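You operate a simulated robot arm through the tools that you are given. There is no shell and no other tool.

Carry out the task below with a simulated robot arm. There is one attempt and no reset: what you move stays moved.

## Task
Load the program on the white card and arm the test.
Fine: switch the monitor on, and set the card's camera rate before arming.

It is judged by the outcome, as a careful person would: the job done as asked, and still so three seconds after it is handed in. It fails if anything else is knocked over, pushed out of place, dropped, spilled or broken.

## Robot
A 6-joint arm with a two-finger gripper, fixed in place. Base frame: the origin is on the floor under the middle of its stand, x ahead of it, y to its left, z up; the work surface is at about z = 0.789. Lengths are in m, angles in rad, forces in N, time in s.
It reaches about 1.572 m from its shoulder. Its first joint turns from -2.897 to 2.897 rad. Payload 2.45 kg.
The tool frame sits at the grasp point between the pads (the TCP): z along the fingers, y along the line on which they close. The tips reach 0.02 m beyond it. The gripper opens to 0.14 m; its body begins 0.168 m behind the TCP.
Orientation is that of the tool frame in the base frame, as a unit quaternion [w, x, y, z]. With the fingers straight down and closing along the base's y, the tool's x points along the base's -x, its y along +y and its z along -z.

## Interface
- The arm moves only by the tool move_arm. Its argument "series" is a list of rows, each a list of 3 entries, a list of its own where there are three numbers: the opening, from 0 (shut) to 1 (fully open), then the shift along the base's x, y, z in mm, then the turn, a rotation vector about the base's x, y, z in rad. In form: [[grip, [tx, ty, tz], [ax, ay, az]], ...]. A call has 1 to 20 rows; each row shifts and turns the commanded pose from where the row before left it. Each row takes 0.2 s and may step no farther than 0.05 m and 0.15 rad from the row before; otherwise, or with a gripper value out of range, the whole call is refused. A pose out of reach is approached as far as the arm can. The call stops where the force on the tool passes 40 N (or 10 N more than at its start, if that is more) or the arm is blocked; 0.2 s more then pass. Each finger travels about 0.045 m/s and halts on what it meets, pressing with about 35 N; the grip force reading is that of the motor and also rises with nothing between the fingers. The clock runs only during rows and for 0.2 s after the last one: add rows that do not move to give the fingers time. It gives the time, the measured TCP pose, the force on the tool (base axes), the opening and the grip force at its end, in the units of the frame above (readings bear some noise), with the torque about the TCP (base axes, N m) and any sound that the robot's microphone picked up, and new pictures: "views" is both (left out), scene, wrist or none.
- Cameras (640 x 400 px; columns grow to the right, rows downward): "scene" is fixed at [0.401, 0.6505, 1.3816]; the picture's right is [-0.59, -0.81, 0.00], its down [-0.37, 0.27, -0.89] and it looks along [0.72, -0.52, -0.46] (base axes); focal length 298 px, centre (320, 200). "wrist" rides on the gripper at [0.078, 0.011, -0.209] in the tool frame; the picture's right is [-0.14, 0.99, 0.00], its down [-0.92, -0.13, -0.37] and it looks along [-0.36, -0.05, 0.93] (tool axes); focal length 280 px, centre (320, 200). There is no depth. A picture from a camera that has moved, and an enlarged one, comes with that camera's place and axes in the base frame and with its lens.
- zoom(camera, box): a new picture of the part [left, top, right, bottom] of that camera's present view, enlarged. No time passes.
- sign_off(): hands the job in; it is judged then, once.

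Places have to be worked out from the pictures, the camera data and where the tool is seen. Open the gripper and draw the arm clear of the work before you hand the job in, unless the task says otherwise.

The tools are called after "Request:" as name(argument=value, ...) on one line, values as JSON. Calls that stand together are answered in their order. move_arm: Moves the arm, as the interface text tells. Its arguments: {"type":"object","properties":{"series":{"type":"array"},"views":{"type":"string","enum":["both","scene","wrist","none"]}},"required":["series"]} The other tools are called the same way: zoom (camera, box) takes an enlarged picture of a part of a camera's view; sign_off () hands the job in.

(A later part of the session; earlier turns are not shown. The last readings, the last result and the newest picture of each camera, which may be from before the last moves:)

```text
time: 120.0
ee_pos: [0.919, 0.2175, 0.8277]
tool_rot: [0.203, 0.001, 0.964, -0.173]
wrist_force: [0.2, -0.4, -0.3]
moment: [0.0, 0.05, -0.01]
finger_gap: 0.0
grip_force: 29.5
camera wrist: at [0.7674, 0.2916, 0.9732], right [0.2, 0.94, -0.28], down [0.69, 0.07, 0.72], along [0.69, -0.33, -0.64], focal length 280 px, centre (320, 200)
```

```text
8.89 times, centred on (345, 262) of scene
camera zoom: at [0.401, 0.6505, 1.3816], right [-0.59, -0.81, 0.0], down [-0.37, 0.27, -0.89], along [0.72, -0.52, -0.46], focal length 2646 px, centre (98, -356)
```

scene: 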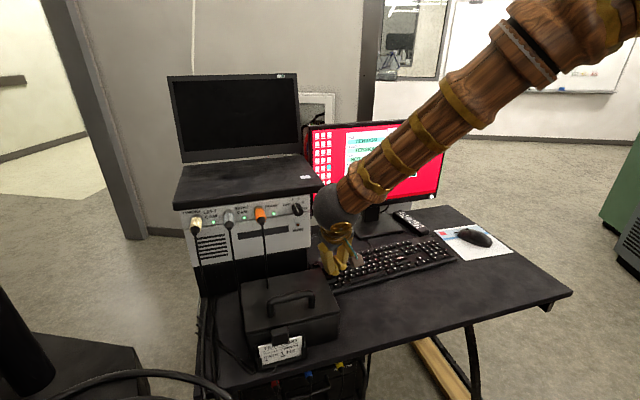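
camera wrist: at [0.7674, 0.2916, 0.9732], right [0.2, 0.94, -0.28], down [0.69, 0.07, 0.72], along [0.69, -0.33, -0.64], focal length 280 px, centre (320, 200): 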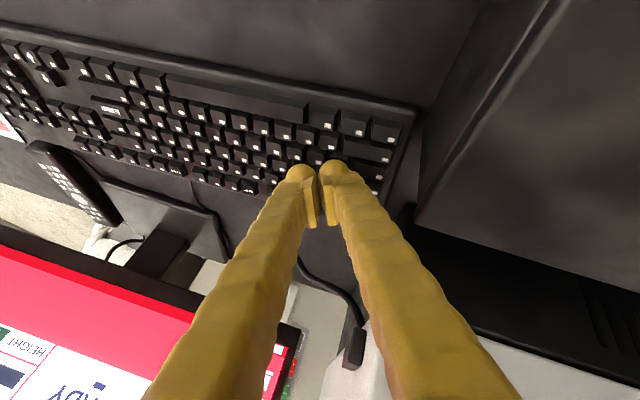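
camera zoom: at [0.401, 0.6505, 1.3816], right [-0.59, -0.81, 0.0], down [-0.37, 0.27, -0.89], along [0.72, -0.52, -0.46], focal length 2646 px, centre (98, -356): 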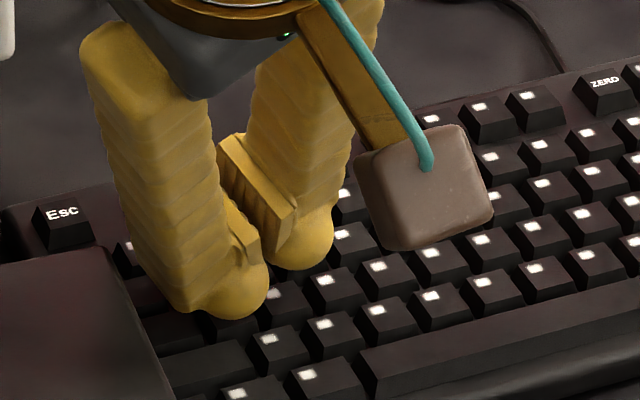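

The ball is centred on the A key. Pressing gently.

Request:
move_arm(series=[[0, [0, 0, -4], [0, 0, 0]], [0, [0, 0, -2], [0, 0, 0]], [0, [0, 0, 0], [0, 0, 0]]], views="none")

Request:
move_arm(series=[[0, [0, 0, -1.5], [0, 0, 0]], [0, [0, 0, 0], [0, 0, 0]]], views="none")

```text
time: 120.8
ee_pos: [0.919, 0.2174, 0.8206]
tool_rot: [0.202, 0.001, 0.964, -0.173]
wrist_force: [-0.3, 0.1, -0.7]
moment: [-0.01, -0.03, 0.01]
finger_gap: 0.0001
grip_force: 29.4
```

```text
time: 121.4
ee_pos: [0.9174, 0.2173, 0.8195]
tool_rot: [0.203, 0.001, 0.964, -0.173]
wrist_force: [-0.3, 1.2, 0.3]
moment: [0.02, 0.01, -0.01]
finger_gap: 0.0001
grip_force: 29.4
```

No contact or click yet; I'll go a bit lower in small steps.

Request:
move_arm(series=[[0, [0, 0, -1.5], [0, 0, 0]], [0, [0, 0, 0], [0, 0, 0]]], views="none")

Request:
move_arm(series=[[0, [0, 0, -1.2], [0, 0, 0]], [0, [0, 0, 0], [0, 0, 0]]], views="scene")

Request:
zoom(camera="scene", box=[335, 115, 445, 190])

```text
time: 122.0
ee_pos: [0.9176, 0.2183, 0.8186]
tool_rot: [0.203, 0.0, 0.964, -0.172]
wrist_force: [1.2, 0.3, -0.2]
moment: [-0.01, -0.02, -0.02]
finger_gap: 0.0002
grip_force: 29.0
```

```text
time: 122.6
ee_pos: [0.9186, 0.2165, 0.8168]
tool_rot: [0.203, 0.001, 0.964, -0.173]
wrist_force: [0.3, 0.4, -0.3]
moment: [-0.02, -0.01, 0.04]
finger_gap: 0.0
grip_force: 29.3
```

scene: 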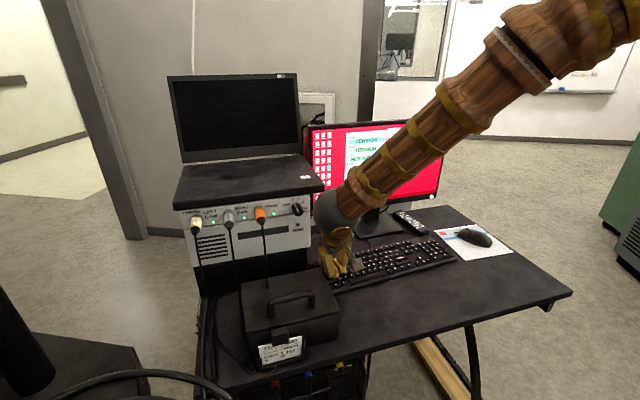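

```text
5.33 times, centred on (390, 152) of scene
camera zoom: at [0.401, 0.6505, 1.3816], right [-0.59, -0.81, 0.0], down [-0.37, 0.27, -0.89], along [0.72, -0.52, -0.46], focal length 1588 px, centre (-53, 453)
```

zoom: 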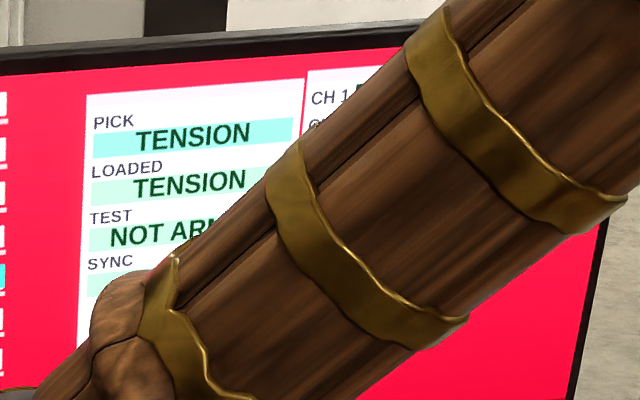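

Still no contact below the height where the labelled keys click, so this key may be only decorative. I'll check a couple more millimetres gently.

Request:
move_arm(series=[[0, [0, 0, -1.5], [0, 0, 0]], [0, [0, 0, 0], [0, 0, 0]]], views="none")

Request:
move_arm(series=[[0, [0, 0, -1.5], [0, 0, 0]], [0, [0, 0, 0], [0, 0, 0]]], views="none")

```text
time: 123.2
ee_pos: [0.9173, 0.2171, 0.8151]
tool_rot: [0.203, 0.0, 0.964, -0.172]
wrist_force: [-0.4, 0.2, 0.3]
moment: [-0.02, 0.04, -0.02]
finger_gap: 0.0
grip_force: 29.6
```

```text
time: 123.8
ee_pos: [0.9185, 0.2165, 0.8139]
tool_rot: [0.202, 0.0, 0.964, -0.173]
wrist_force: [-4.6, -0.4, 11.4]
moment: [0.05, 0.18, 0.0]
finger_gap: 0.0001
grip_force: 29.4
```

Contact there is rigid with no click, so unlabelled keys are not functional. I'll lift off; that leaves SAVE and ESC as the untested live keys, and I'll go to SAVE, which cannot overwrite anything with no stick fitted.

Request:
move_arm(series=[[0, [0, 0, 12], [0, 0, 0]], [0, [0, 0, 30], [0, 0, 0]], [0, [12.5, -36, 5], [0, 0, 0]], [0, [13, -36, 0], [0, 0, 0]], [0, [13.5, -35.5, 0], [0, 0, 0]], [0, [0, 0, -15], [0, 0, 0]], [0, [0, 0, -12], [0, 0, 0]], [0, [0, 0, 0], [0, 0, 0]]], views="both")

Request:
zoom(camera="scene", box=[325, 215, 385, 260])

Request:
zoom(camera="wrist", box=[270, 110, 370, 190])

Request:
zoom(camera="scene", box=[335, 115, 445, 190])

```text
time: 125.6
ee_pos: [0.956, 0.1095, 0.8333]
tool_rot: [0.202, 0.0, 0.964, -0.173]
wrist_force: [-0.1, 0.0, -0.4]
moment: [0.0, 0.0, 0.02]
finger_gap: 0.0
grip_force: 29.3
camera wrist: at [0.806, 0.1837, 0.98], right [0.2, 0.94, -0.28], down [0.69, 0.07, 0.72], along [0.69, -0.33, -0.64], focal length 280 px, centre (320, 200)
```

scene: 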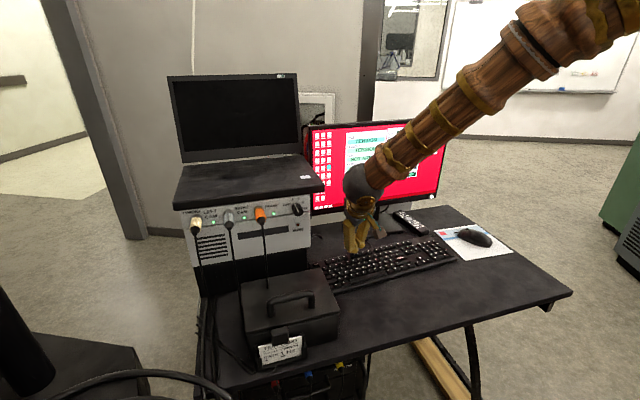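
wrist: 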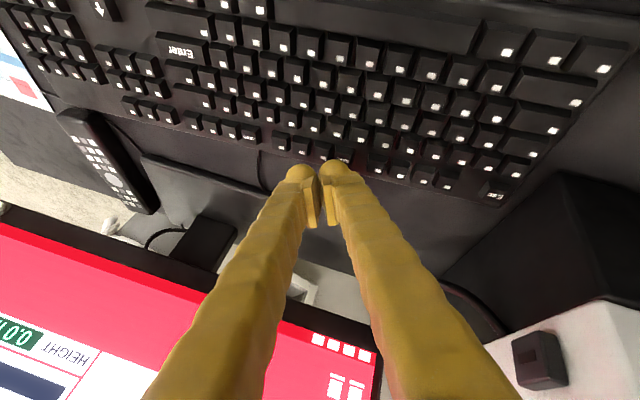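

```text
8.89 times, centred on (355, 238) of scene
camera zoom: at [0.401, 0.6505, 1.3816], right [-0.59, -0.81, 0.0], down [-0.37, 0.27, -0.89], along [0.72, -0.52, -0.46], focal length 2646 px, centre (9, -133)
```

zoom: 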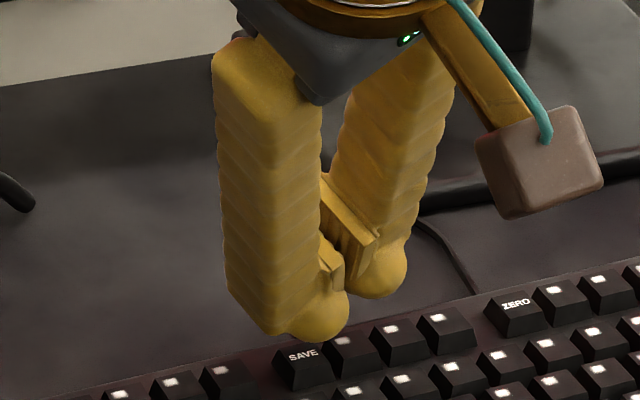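

```text
5.00 times, centred on (320, 150) of wrist
camera zoom: at [0.806, 0.1837, 0.98], right [0.2, 0.94, -0.28], down [0.69, 0.07, 0.72], along [0.69, -0.33, -0.64], focal length 1402 px, centre (320, 450)
```

zoom: 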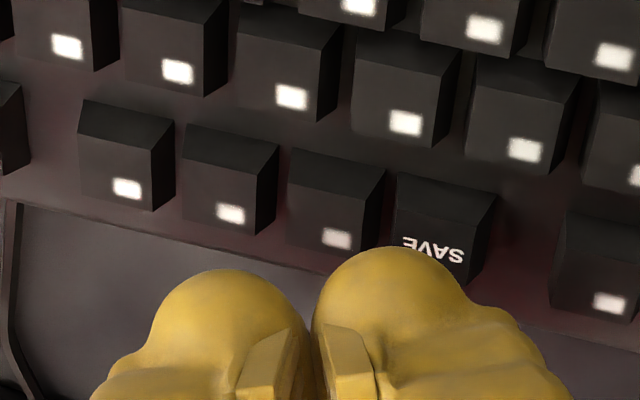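

```text
5.33 times, centred on (390, 152) of scene
camera zoom: at [0.401, 0.6505, 1.3816], right [-0.59, -0.81, 0.0], down [-0.37, 0.27, -0.89], along [0.72, -0.52, -0.46], focal length 1588 px, centre (-53, 453)
```

zoom: 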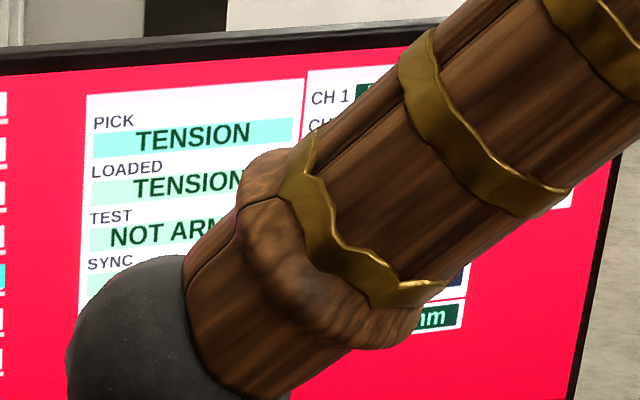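

Both views show the ball aligned with SAVE. I'll press it gently and watch how the software responds.

Request:
move_arm(series=[[0, [-1, 0, -6], [0, 0, 0]], [0, [0, 0, -3.5], [0, 0, 0]], [0, [0, 0, 0], [0, 0, 0]]], views="none")

Request:
move_arm(series=[[0, [0, 0, -1.5], [0, 0, 0]], [0, [0, 0, 0], [0, 0, 0]]], views="none")

```text
time: 126.4
ee_pos: [0.956, 0.1093, 0.8252]
tool_rot: [0.202, 0.0, 0.964, -0.173]
wrist_force: [0.7, 0.3, 0.1]
moment: [-0.02, -0.01, -0.02]
finger_gap: 0.0002
grip_force: 29.2
```

```text
time: 127.0
ee_pos: [0.9564, 0.108, 0.8231]
tool_rot: [0.202, 0.0, 0.964, -0.173]
wrist_force: [-0.4, -0.3, -0.1]
moment: [-0.07, 0.0, -0.02]
finger_gap: 0.0001
grip_force: 29.5
```

Not clicked yet; a little further.

Request:
move_arm(series=[[0, [0, 0, -1.5], [0, 0, 0]], [0, [0, 0, 0], [0, 0, 0]]], views="none")

Request:
move_arm(series=[[0, [0, 0, -1.2], [0, 0, 0]], [0, [0, 0, 0], [0, 0, 0]]], views="none")

```text
time: 127.6
ee_pos: [0.9553, 0.1097, 0.8223]
tool_rot: [0.202, 0.0, 0.964, -0.173]
wrist_force: [-0.6, -1.0, 0.3]
moment: [0.02, 0.01, 0.0]
finger_gap: 0.0001
grip_force: 29.4
```

```text
time: 128.2
ee_pos: [0.9565, 0.1075, 0.8193]
tool_rot: [0.203, 0.001, 0.964, -0.173]
wrist_force: [-0.3, -0.2, 1.4]
moment: [0.03, -0.01, -0.02]
finger_gap: 0.0
grip_force: 29.1
heard: click
```

SAVE clicked. I'll lift and pull back so that the screen is visible.

Request:
move_arm(series=[[0, [0, 0, 12], [0, 0, 0]], [0, [-10, -10, 40], [0, 0, 0]], [0, [-30, -20, 30], [0, 0, 0]], [0, [-35, -20, 20], [0, 0, 0]], [0, [-35, -30, 10], [0, 0, 0]], [0, [0, 0, 0], [0, 0, 0]]], views="scene")

Request:
zoom(camera="scene", box=[335, 115, 445, 190])

Request:
zoom(camera="scene", box=[180, 190, 320, 275])

```text
time: 129.6
ee_pos: [0.8451, 0.0346, 0.9309]
tool_rot: [0.202, 0.0, 0.964, -0.172]
wrist_force: [-0.4, 0.3, -0.8]
moment: [-0.06, 0.04, 0.0]
finger_gap: 0.0001
grip_force: 29.5
```

scene: 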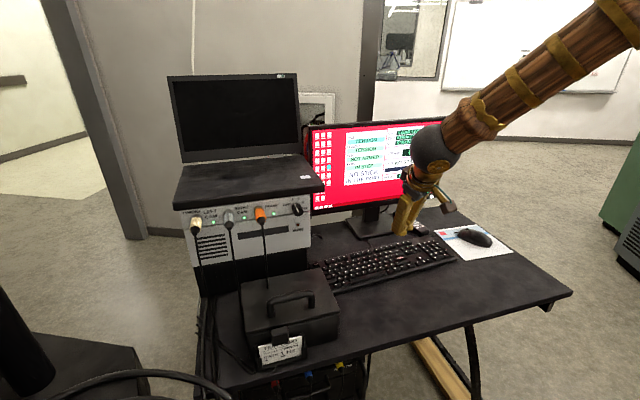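

```text
5.33 times, centred on (390, 152) of scene
camera zoom: at [0.401, 0.6505, 1.3816], right [-0.59, -0.81, 0.0], down [-0.37, 0.27, -0.89], along [0.72, -0.52, -0.46], focal length 1588 px, centre (-53, 453)
```

zoom: 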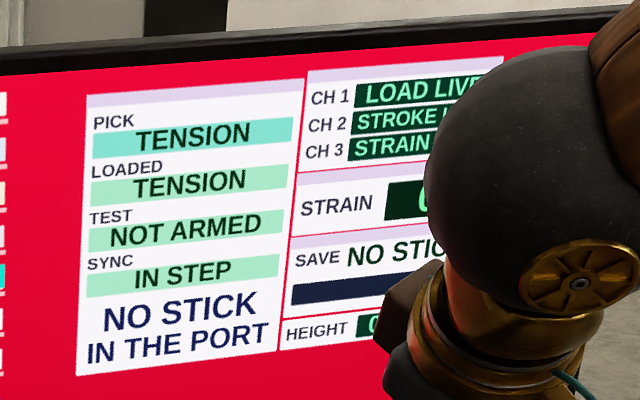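

```text
4.57 times, centred on (250, 232) of scene
camera zoom: at [0.401, 0.6505, 1.3816], right [-0.59, -0.81, 0.0], down [-0.37, 0.27, -0.89], along [0.72, -0.52, -0.46], focal length 1361 px, centre (640, 51)
```

zoom: 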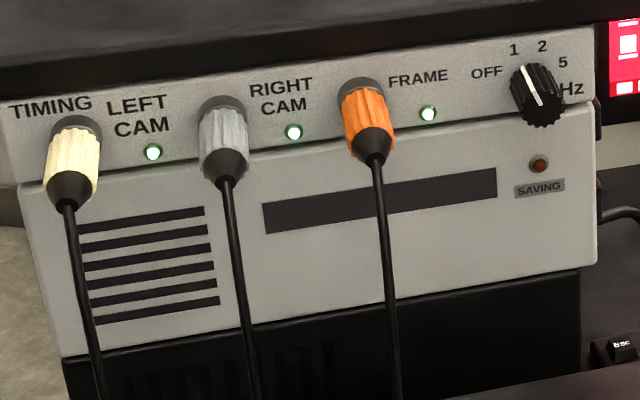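

Useful: the message line does report refusals ("NO STICK IN THE PORT"), so nothing was refused before. I'll press Enter now to see what it does to the message.

Request:
move_arm(series=[[0, [9, -17, -20], [0, 0, 0]], [0, [9, -18, -35], [0, 0, 0]], [0, [0, 0, -35], [0, 0, 0]], [0, [0, 0, -12], [0, 0, 0]], [0, [0, 0, 0], [0, 0, 0]]], views="scene")

Request:
zoom(camera="scene", box=[370, 220, 430, 265])

```text
time: 130.8
ee_pos: [0.8646, -0.0023, 0.8281]
tool_rot: [0.203, 0.0, 0.964, -0.173]
wrist_force: [-0.4, 0.5, -0.6]
moment: [0.01, -0.01, 0.02]
finger_gap: 0.0
grip_force: 29.9
```

scene: 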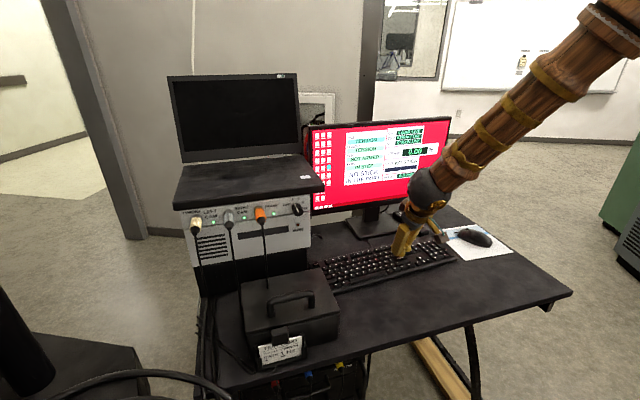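

```text
8.89 times, centred on (400, 242) of scene
camera zoom: at [0.401, 0.6505, 1.3816], right [-0.59, -0.81, 0.0], down [-0.37, 0.27, -0.89], along [0.72, -0.52, -0.46], focal length 2646 px, centre (-391, -178)
```

zoom: 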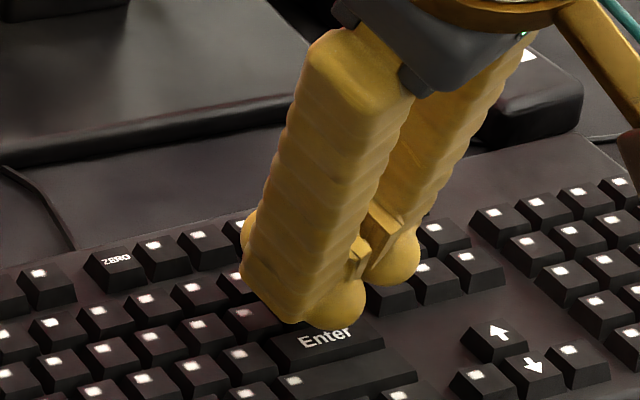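

Aligned over Enter. Pressing with a slightly deeper stroke and reading the message.

Request:
move_arm(series=[[0, [0, 0, -6], [0, 0, 0]], [0, [0, 0, -3], [0, 0, 0]], [0, [0, 0, -1.5], [0, 0, 0]], [0, [0, 0, 0], [0, 0, 0]]], views="scene")

Request:
zoom(camera="scene", box=[335, 120, 445, 190])

```text
time: 131.8
ee_pos: [0.8649, -0.0048, 0.8192]
tool_rot: [0.203, 0.0, 0.964, -0.172]
wrist_force: [0.5, 0.5, 1.7]
moment: [0.01, -0.01, -0.02]
finger_gap: 0.0
grip_force: 28.8
heard: click
```

scene: 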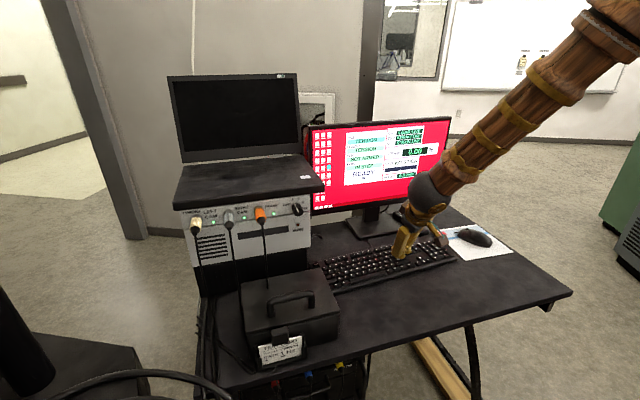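

```text
5.71 times, centred on (390, 155) of scene
camera zoom: at [0.401, 0.6505, 1.3816], right [-0.59, -0.81, 0.0], down [-0.37, 0.27, -0.89], along [0.72, -0.52, -0.46], focal length 1701 px, centre (-80, 457)
```

zoom: 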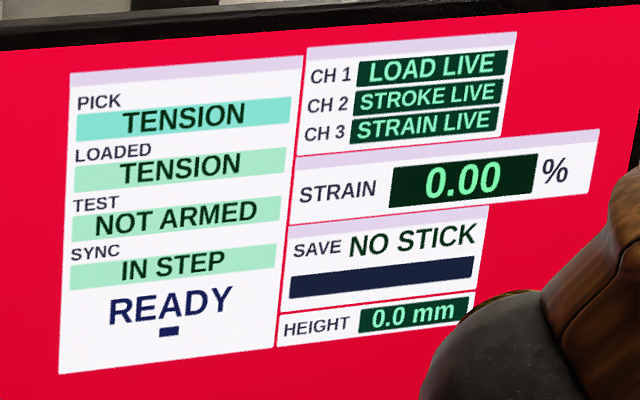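

Pressing Enter resets the message to READY, so Enter only (re)loads; READY means loaded and waiting. ESC is the only live key left, and any response on the message line will be informative. It sits beside the amplifier, so I'll open the gripper to use just the outstretched left finger and keep the body well clear.

Request:
move_arm(series=[[0, [0, 0, 15], [0, 0, 0]], [0, [0, 10, 45], [0, 0, 0]], [0.5, [15, 30, 30], [0.0743, -0.007, -0.0895]], [1, [15, 35, 15], [0.0743, -0.007, -0.0895]], [1, [15, 35, 0], [0.0743, -0.007, -0.0895]], [1, [15, 25, 0], [0, 0, 0]], [1, [0, 0, 0], [0, 0, 0]], [1, [0, 0, 0], [0, 0, 0]], [1, [0, 0, 0], [0, 0, 0]], [1, [0, 0, 0], [0, 0, 0]], [1, [0, 0, 0], [0, 0, 0]]], views="both")

Request:
zoom(camera="scene", box=[270, 190, 390, 280])

Request:
zoom(camera="wrist", box=[300, 80, 500, 220])

```text
time: 134.2
ee_pos: [0.9229, 0.1267, 0.9249]
tool_rot: [0.187, 0.153, 0.966, -0.09]
wrist_force: [-0.5, -0.3, 0.2]
moment: [-0.01, -0.01, 0.04]
finger_gap: 0.14
grip_force: 0.1
camera wrist: at [0.7893, 0.2062, 1.0845], right [0.45, 0.89, -0.06], down [0.65, -0.28, 0.71], along [0.61, -0.36, -0.7], focal length 280 px, centre (320, 200)
```

scene: 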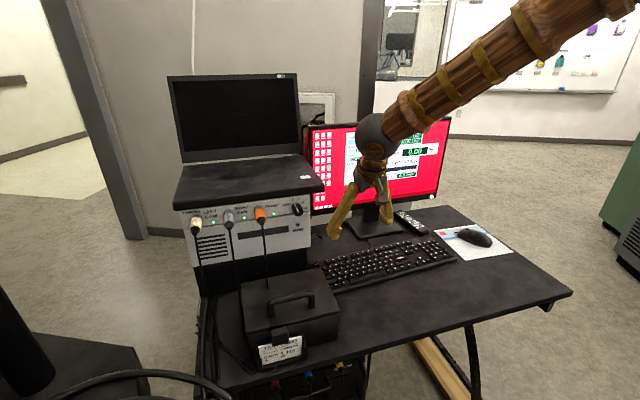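
wrist: 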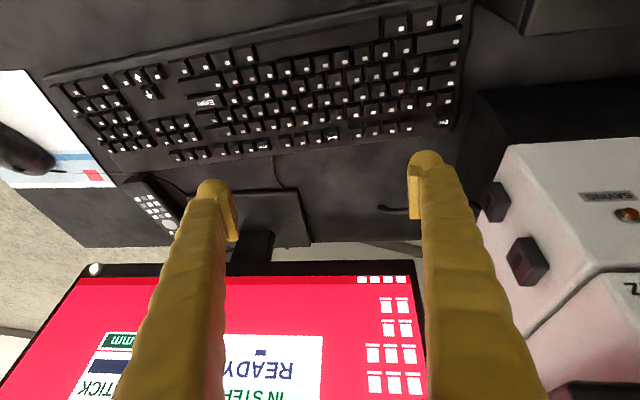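

```text
4.44 times, centred on (330, 235) of scene
camera zoom: at [0.401, 0.6505, 1.3816], right [-0.59, -0.81, 0.0], down [-0.37, 0.27, -0.89], along [0.72, -0.52, -0.46], focal length 1323 px, centre (276, 44)
```

zoom: 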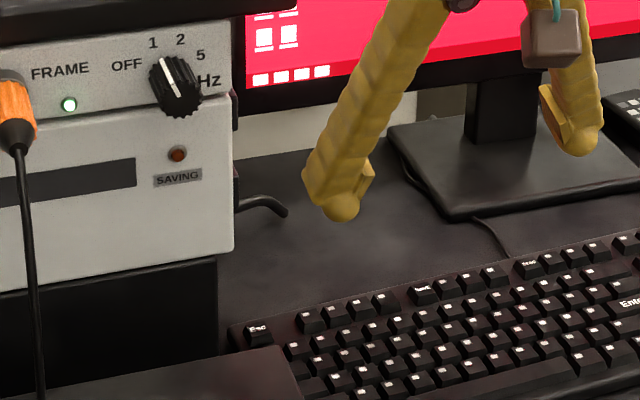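

```text
2.86 times, centred on (400, 150) of wrist
camera zoom: at [0.7893, 0.2062, 1.0845], right [0.45, 0.89, -0.06], down [0.65, -0.28, 0.71], along [0.61, -0.36, -0.7], focal length 801 px, centre (91, 343)
```

zoom: 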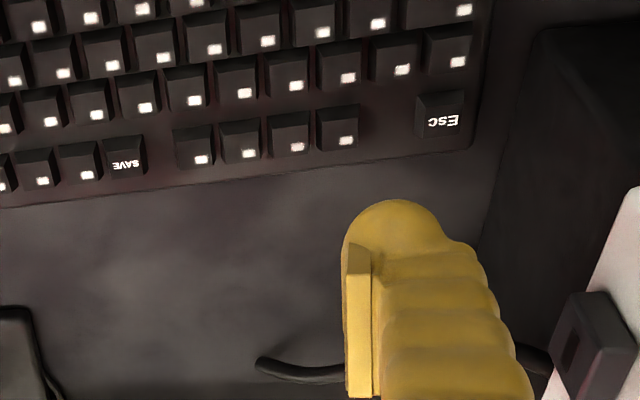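

ESC triangulates consistently to (0.9877, 0.241), and the finger ball matches my model at (0.945, 0.209, 0.903). A port box juts out of the amplifier above ESC, so I'll descend first and then slide in low.

Request:
move_arm(series=[[1, [0, 0, -25], [0, 0, 0]], [1, [0, 0, -25], [0, 0, 0]], [1, [0, 0, -18], [0, 0, 0]], [1, [14, 10, 0], [0, 0, 0]], [1, [14, 10, 0], [0, 0, 0]], [1, [0, 0, 0], [0, 0, 0]]], views="both")

Request:
zoom(camera="scene", box=[290, 220, 370, 280])

Request:
zoom(camera="wrist", box=[360, 80, 500, 200])

```text
time: 135.6
ee_pos: [0.9499, 0.1504, 0.8584]
tool_rot: [0.186, 0.153, 0.966, -0.09]
wrist_force: [0.7, -0.4, -0.6]
moment: [-0.02, 0.0, 0.0]
finger_gap: 0.14
grip_force: 0.0
camera wrist: at [0.8165, 0.23, 1.0179], right [0.45, 0.89, -0.06], down [0.65, -0.28, 0.71], along [0.61, -0.36, -0.7], focal length 280 px, centre (320, 200)
```

scene: 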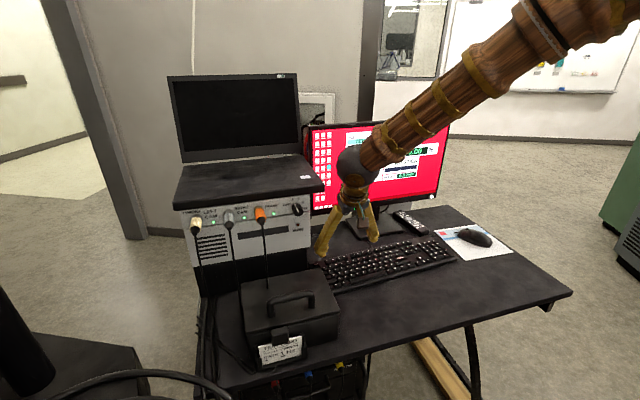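
wrist: 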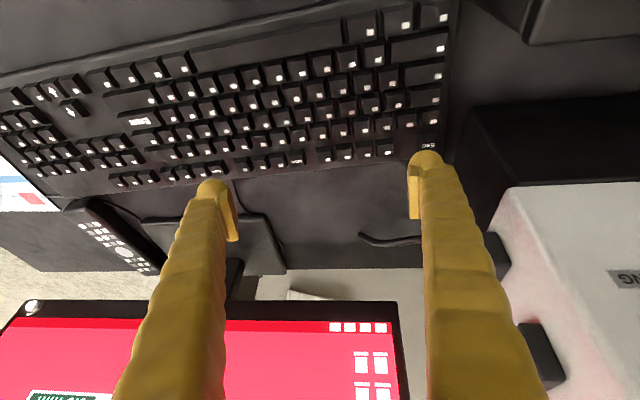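

```text
6.67 times, centred on (330, 250) of scene
camera zoom: at [0.401, 0.6505, 1.3816], right [-0.59, -0.81, 0.0], down [-0.37, 0.27, -0.89], along [0.72, -0.52, -0.46], focal length 1984 px, centre (253, -133)
```

zoom: 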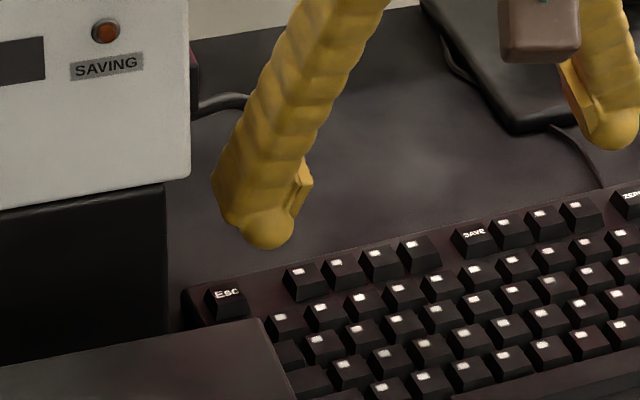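

```text
3.33 times, centred on (430, 140) of wrist
camera zoom: at [0.8165, 0.23, 1.0179], right [0.45, 0.89, -0.06], down [0.65, -0.28, 0.71], along [0.61, -0.36, -0.7], focal length 935 px, centre (-47, 400)
```

zoom: 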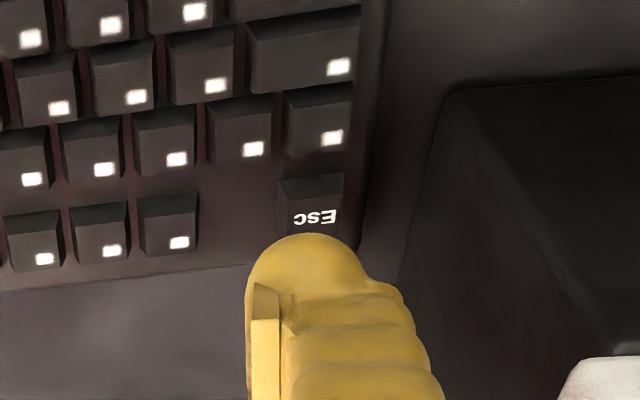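

I'll complete the slide over ESC and lower to just above it.

Request:
move_arm(series=[[1, [15, 7, 0], [0, 0, 0]], [1, [0, 0, -12], [0, 0, 0]], [1, [0, 0, -10], [0, 0, 0]], [1, [0, 0, 0], [0, 0, 0]]], views="both")

Request:
zoom(camera="scene", box=[290, 220, 370, 280])

Request:
zoom(camera="wrist", box=[360, 80, 500, 200])

```text
time: 136.6
ee_pos: [0.9667, 0.1573, 0.8359]
tool_rot: [0.187, 0.154, 0.966, -0.09]
wrist_force: [0.3, -0.5, 0.7]
moment: [0.02, 0.02, 0.02]
finger_gap: 0.1399
grip_force: 0.1
camera wrist: at [0.8327, 0.2372, 0.9956], right [0.45, 0.89, -0.06], down [0.65, -0.28, 0.71], along [0.61, -0.36, -0.7], focal length 280 px, centre (320, 200)
```

scene: 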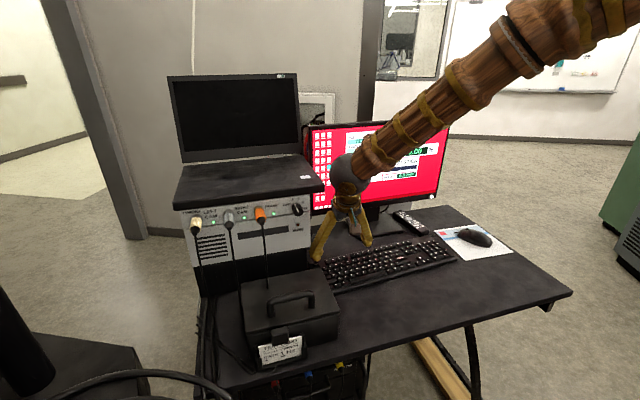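
wrist: 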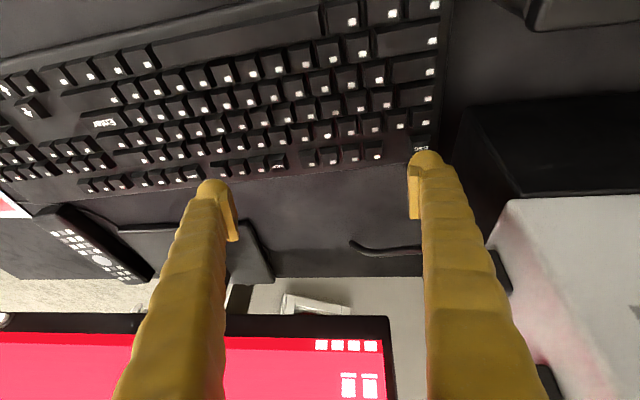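

```text
6.67 times, centred on (330, 250) of scene
camera zoom: at [0.401, 0.6505, 1.3816], right [-0.59, -0.81, 0.0], down [-0.37, 0.27, -0.89], along [0.72, -0.52, -0.46], focal length 1984 px, centre (253, -133)
```

zoom: 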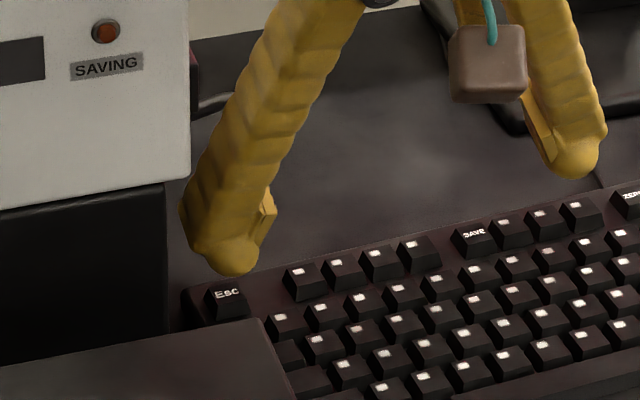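

```text
3.33 times, centred on (430, 140) of wrist
camera zoom: at [0.8327, 0.2372, 0.9956], right [0.45, 0.89, -0.06], down [0.65, -0.28, 0.71], along [0.61, -0.36, -0.7], focal length 935 px, centre (-47, 400)
```

zoom: 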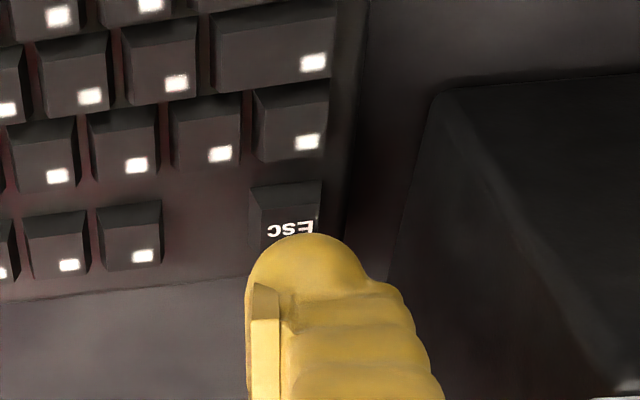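

Aligned over ESC. Pressing in small steps.

Request:
move_arm(series=[[1, [-2, 0, -5], [0, 0, 0]], [1, [0, 0, -2.5], [0, 0, 0]], [1, [0, 0, 0], [0, 0, 0]]], views="none")

Request:
move_arm(series=[[1, [0, 0, -1.5], [0, 0, 0]], [1, [0, 0, 0], [0, 0, 0]]], views="none")

Request:
move_arm(series=[[1, [0, 0, -1.5], [0, 0, 0]], [1, [0, 0, 0], [0, 0, 0]]], views="none")

```text
time: 137.4
ee_pos: [0.9648, 0.1581, 0.8273]
tool_rot: [0.186, 0.154, 0.966, -0.09]
wrist_force: [-0.3, 0.0, 0.2]
moment: [-0.03, 0.0, -0.02]
finger_gap: 0.1399
grip_force: 0.0
```

```text
time: 138.0
ee_pos: [0.9648, 0.1572, 0.8262]
tool_rot: [0.186, 0.152, 0.966, -0.09]
wrist_force: [-0.5, 0.3, -0.1]
moment: [0.0, 0.0, 0.01]
finger_gap: 0.1398
grip_force: 0.1
```

```text
time: 138.6
ee_pos: [0.9649, 0.1569, 0.8255]
tool_rot: [0.187, 0.153, 0.966, -0.09]
wrist_force: [-0.2, 0.7, -0.2]
moment: [0.01, 0.02, -0.03]
finger_gap: 0.1398
grip_force: 0.1
```

Not clicked yet; continuing in small steps.

Request:
move_arm(series=[[1, [0, 0, -1.5], [0, 0, 0]], [1, [0, 0, 0], [0, 0, 0]]], views="none")

Request:
move_arm(series=[[1, [0, 0, -1.2], [0, 0, 0]], [1, [0, 0, 0], [0, 0, 0]]], views="none")

```text
time: 139.2
ee_pos: [0.9646, 0.1563, 0.8234]
tool_rot: [0.186, 0.152, 0.966, -0.09]
wrist_force: [0.7, -0.1, 0.0]
moment: [-0.02, 0.01, 0.02]
finger_gap: 0.1396
grip_force: 0.0
```

```text
time: 139.8
ee_pos: [0.9645, 0.1577, 0.8213]
tool_rot: [0.187, 0.152, 0.966, -0.091]
wrist_force: [-0.5, 0.2, 0.4]
moment: [0.0, 0.0, -0.02]
finger_gap: 0.1403
grip_force: 0.0
```

Still free — the opened fingertip sits slightly higher than modelled. A few more small steps.

Request:
move_arm(series=[[1, [0, 0, -1.5], [0, 0, 0]], [1, [0, 0, 0], [0, 0, 0]]], views="none")

Request:
move_arm(series=[[1, [0, 0, -1.2], [0, 0, 0]], [1, [0, 0, 0], [0, 0, 0]]], views="scene")

Request:
zoom(camera="scene", box=[290, 220, 370, 280])

```text
time: 140.4
ee_pos: [0.9643, 0.1564, 0.8207]
tool_rot: [0.186, 0.153, 0.966, -0.09]
wrist_force: [0.0, 0.2, 0.1]
moment: [0.07, -0.02, -0.01]
finger_gap: 0.14
grip_force: 0.0
```

```text
time: 141.0
ee_pos: [0.9642, 0.1575, 0.8197]
tool_rot: [0.187, 0.153, 0.966, -0.09]
wrist_force: [0.2, 0.7, 0.8]
moment: [0.07, 0.0, 0.0]
finger_gap: 0.1399
grip_force: 0.1
heard: click
```

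scene: 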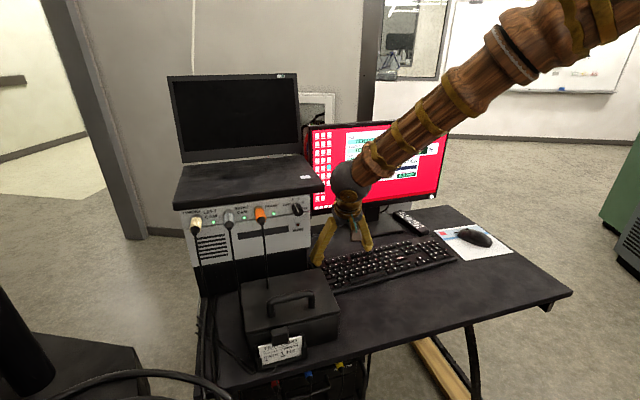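

```text
6.67 times, centred on (330, 250) of scene
camera zoom: at [0.401, 0.6505, 1.3816], right [-0.59, -0.81, 0.0], down [-0.37, 0.27, -0.89], along [0.72, -0.52, -0.46], focal length 1984 px, centre (253, -133)
```

zoom: 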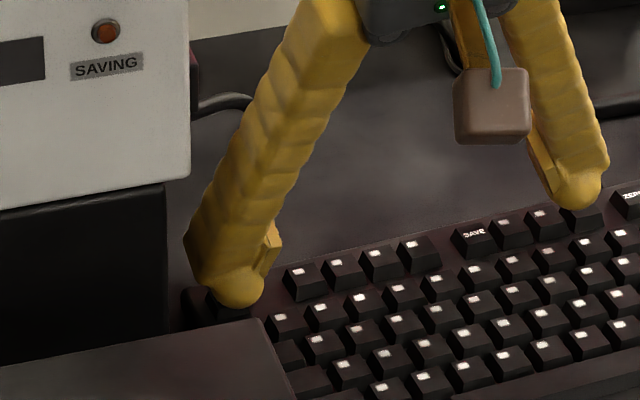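

ESC clicked. I'll lift straight up a little, slide away from the amplifier and read the screen.

Request:
move_arm(series=[[1, [0, 0, 12], [0, 0, 0]], [1, [0, 0, 18], [0, 0, 0]], [1, [-25, -18, 0], [0, 0, 0]], [1, [-30, -20, 20], [0, 0, 0]], [1, [-30, -30, 25], [0, 0, 0]], [1, [-30, -30, 20], [0, 0, 0]], [1, [0, 0, 0], [0, 0, 0]]], views="scene")

Request:
zoom(camera="scene", box=[335, 120, 445, 190])

```text
time: 142.6
ee_pos: [0.85, 0.0564, 0.9179]
tool_rot: [0.186, 0.153, 0.966, -0.09]
wrist_force: [0.4, -0.9, 0.4]
moment: [0.03, 0.0, -0.01]
finger_gap: 0.1398
grip_force: 0.0
```

scene: 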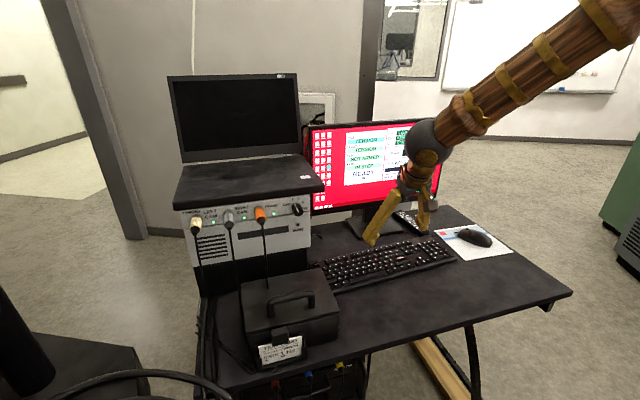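

```text
5.71 times, centred on (390, 155) of scene
camera zoom: at [0.401, 0.6505, 1.3816], right [-0.59, -0.81, 0.0], down [-0.37, 0.27, -0.89], along [0.72, -0.52, -0.46], focal length 1701 px, centre (-80, 457)
```

zoom: 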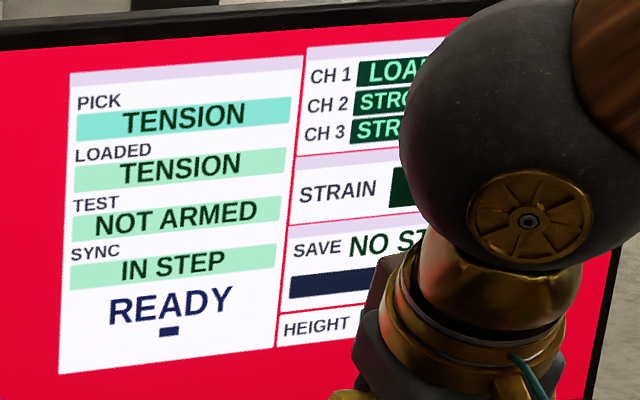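

ESC changed nothing either, so no keyboard key arms the test; the arming control must be elsewhere. I notice a green machine at the far right of the scene; I'll look at it and the surroundings.

Request:
zoom(camera="scene", box=[560, 100, 640, 300])

Request:
zoom(camera="scene", box=[370, 290, 570, 400])

Request:
zoom(camera="scene", box=[200, 340, 400, 400])

Request:
zoom(camera="scene", box=[0, 220, 220, 400])

Request:
zoom(camera="scene", box=[360, 0, 640, 140])

```text
2.00 times, centred on (600, 200) of scene
camera zoom: at [0.401, 0.6505, 1.3816], right [-0.59, -0.81, 0.0], down [-0.37, 0.27, -0.89], along [0.72, -0.52, -0.46], focal length 595 px, centre (-240, 200)
```

zoom: 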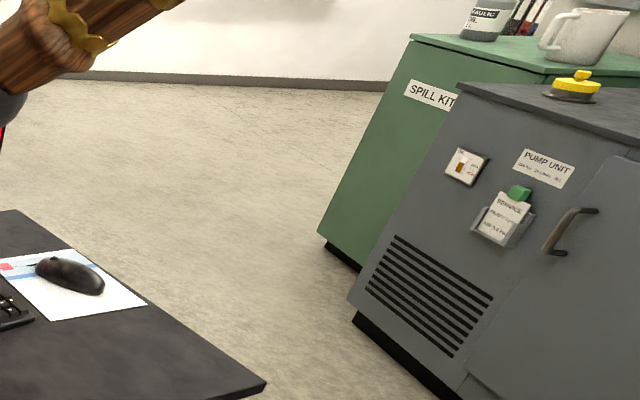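

```text
3.20 times, centred on (470, 345) of scene
camera zoom: at [0.401, 0.6505, 1.3816], right [-0.59, -0.81, 0.0], down [-0.37, 0.27, -0.89], along [0.72, -0.52, -0.46], focal length 952 px, centre (-160, -264)
```

zoom: 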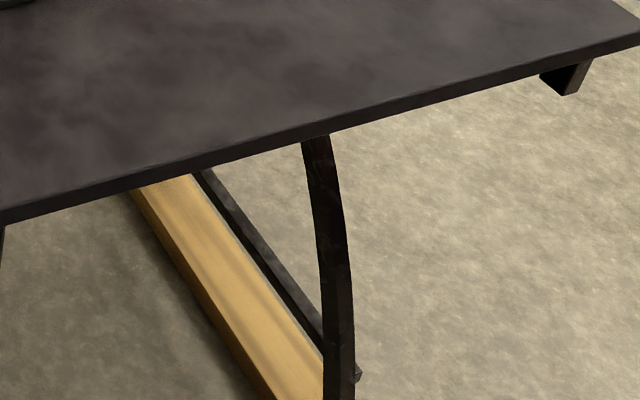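

```text
3.20 times, centred on (300, 370) of scene
camera zoom: at [0.401, 0.6505, 1.3816], right [-0.59, -0.81, 0.0], down [-0.37, 0.27, -0.89], along [0.72, -0.52, -0.46], focal length 952 px, centre (384, -344)
```

zoom: 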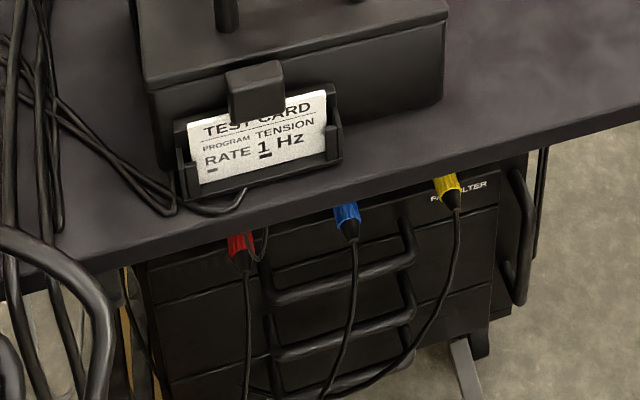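

```text
2.22 times, centred on (110, 310) of scene
camera zoom: at [0.401, 0.6505, 1.3816], right [-0.59, -0.81, 0.0], down [-0.37, 0.27, -0.89], along [0.72, -0.52, -0.46], focal length 662 px, centre (787, -44)
```

zoom: 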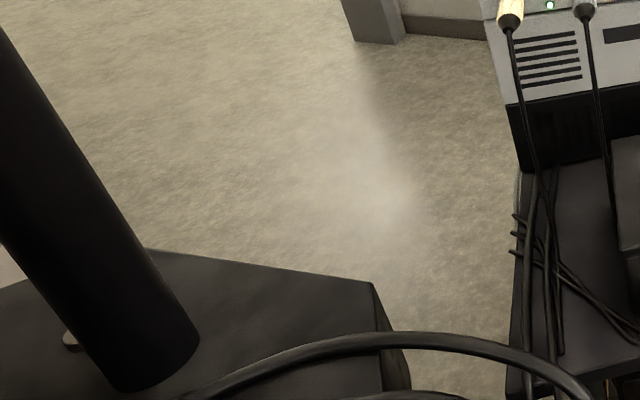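

```text
2.29 times, centred on (500, 70) of scene
camera zoom: at [0.401, 0.6505, 1.3816], right [-0.59, -0.81, 0.0], down [-0.37, 0.27, -0.89], along [0.72, -0.52, -0.46], focal length 680 px, centre (-91, 497)
```

zoom: 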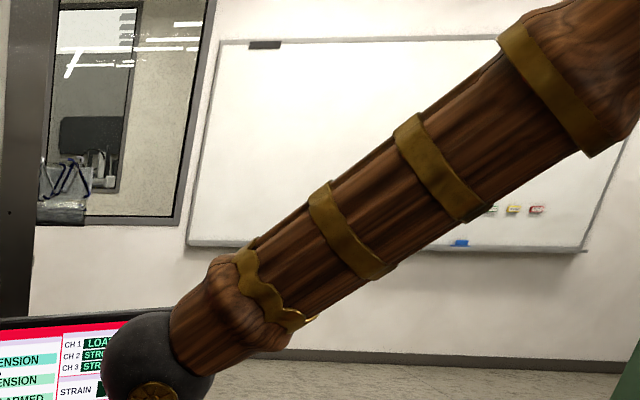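

This is a bigger lab: there's a hydraulic pump unit at the far right and a black column base at the near left, which looks like a test frame. I'll raise the arm, point the tool down and turn it left to look for the arming control there.

Request:
move_arm(series=[[0.5, [-9, 17, 20], [0, 0, 0.113]], [0.5, [-9, 17, 20], [0, 0, 0.113]], [0.5, [-9, 17, 20], [0, 0, 0.113]], [0.5, [-9, 17, 20], [0.12, 0, 0]], [0.5, [-9, 17, 20], [0, 0.133, 0]], [0.5, [-9, 17, 20], [0, 0.133, 0]], [0.5, [-9, 17, 20], [0, 0.133, 0]], [0.5, [-9, 17, 20], [0, 0, 0.14]], [0.5, [-9, 17, 20], [0, 0, 0.14]], [0.5, [-9, 17, 20], [0, 0, 0.14]], [0.5, [-9, 17, 20], [0, 0, 0.14]], [0.5, [-9, 17, 20], [0, 0, 0.14]], [0.5, [-9, 17, 20], [0, 0, 0.14]], [0.5, [-9, 17, 20], [0, 0, 0.14]], [0.5, [0, 0, 0], [0, 0, 0]]])

```text
time: 145.8
ee_pos: [0.7242, 0.2965, 1.1935]
tool_rot: [0.0, -0.471, 0.882, 0.002]
wrist_force: [-0.5, -0.4, -0.7]
moment: [0.02, 0.03, -0.03]
finger_gap: 0.07
grip_force: 0.1
camera wrist: at [0.6731, 0.237, 1.4031], right [-0.75, 0.67, 0.0], down [0.62, 0.69, 0.37], along [0.24, 0.28, -0.93], focal length 280 px, centre (320, 200)
```

scene: 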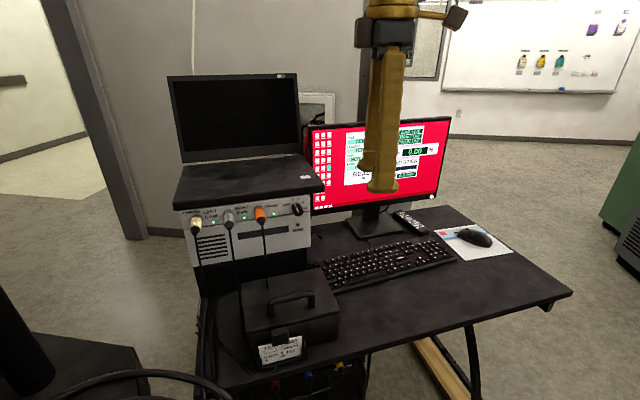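
wrist: 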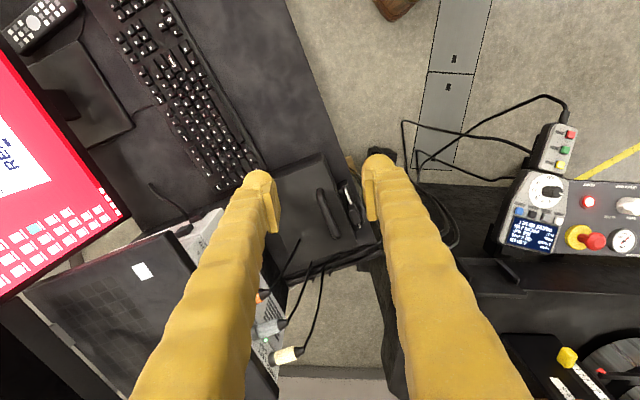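

There it is: a load-frame console with a display, dial, gauge, red stop button and a hand pendant. I'll zoom in to read it.

Request:
zoom(camera="wrist", box=[480, 100, 640, 270])

Request:
zoom(camera="wrist", box=[500, 110, 590, 190])

Request:
zoom(camera="wrist", box=[490, 170, 590, 260])

Request:
zoom(camera="wrist", box=[560, 170, 640, 260])

Request:
zoom(camera="wrist", box=[480, 320, 640, 400])

```text
2.35 times, centred on (560, 185) of wrist
camera zoom: at [0.6731, 0.237, 1.4031], right [-0.75, 0.67, 0.0], down [0.62, 0.69, 0.37], along [0.24, 0.28, -0.93], focal length 660 px, centre (-245, 235)
```

zoom: 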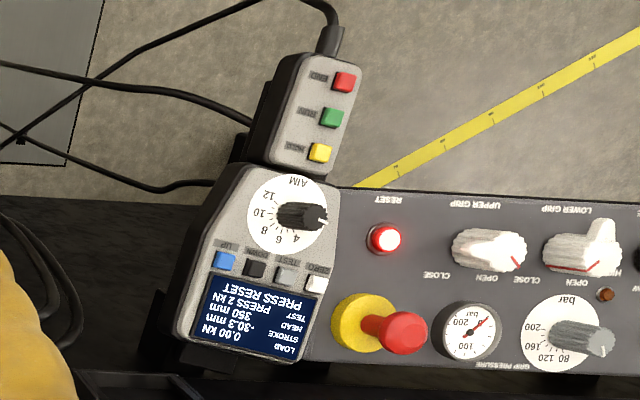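

```text
5.00 times, centred on (545, 150) of wrist
camera zoom: at [0.6731, 0.237, 1.4031], right [-0.75, 0.67, 0.0], down [0.62, 0.69, 0.37], along [0.24, 0.28, -0.93], focal length 1402 px, centre (-805, 450)
```

zoom: 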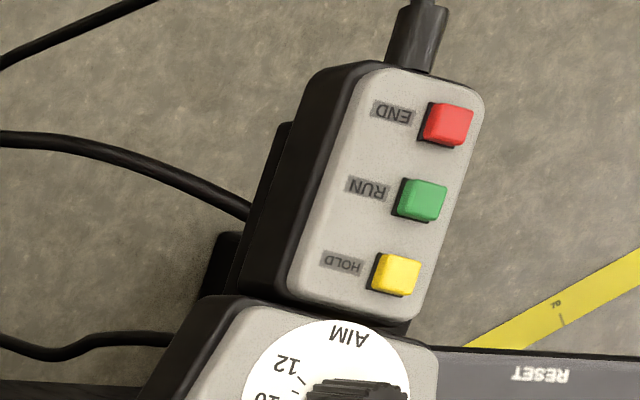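

```text
4.44 times, centred on (540, 215) of wrist
camera zoom: at [0.6731, 0.237, 1.4031], right [-0.75, 0.67, 0.0], down [0.62, 0.69, 0.37], along [0.24, 0.28, -0.93], focal length 1246 px, centre (-658, 133)
```

zoom: 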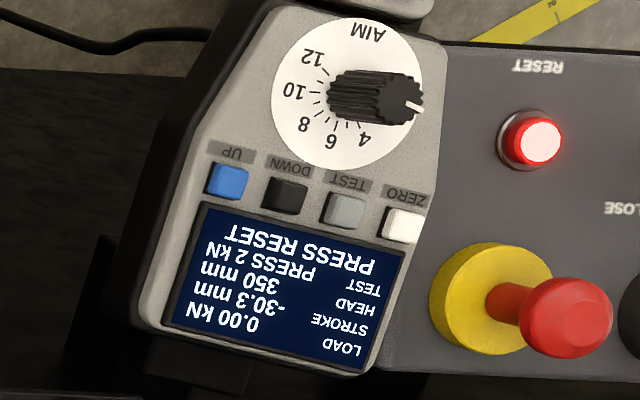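

```text
4.44 times, centred on (600, 215) of wrist
camera zoom: at [0.6731, 0.237, 1.4031], right [-0.75, 0.67, 0.0], down [0.62, 0.69, 0.37], along [0.24, 0.28, -0.93], focal length 1246 px, centre (-924, 133)
```

zoom: 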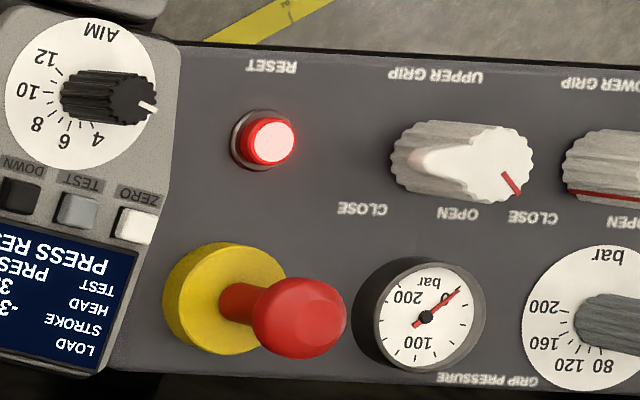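

```text
4.00 times, centred on (560, 360) of wrist
camera zoom: at [0.6731, 0.237, 1.4031], right [-0.75, 0.67, 0.0], down [0.62, 0.69, 0.37], along [0.24, 0.28, -0.93], focal length 1122 px, centre (-640, -440)
```

zoom: 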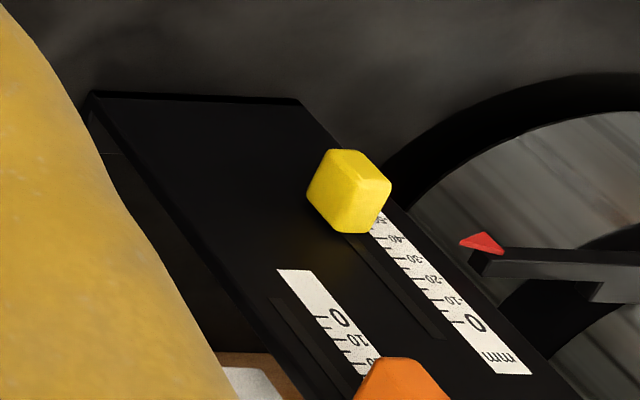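

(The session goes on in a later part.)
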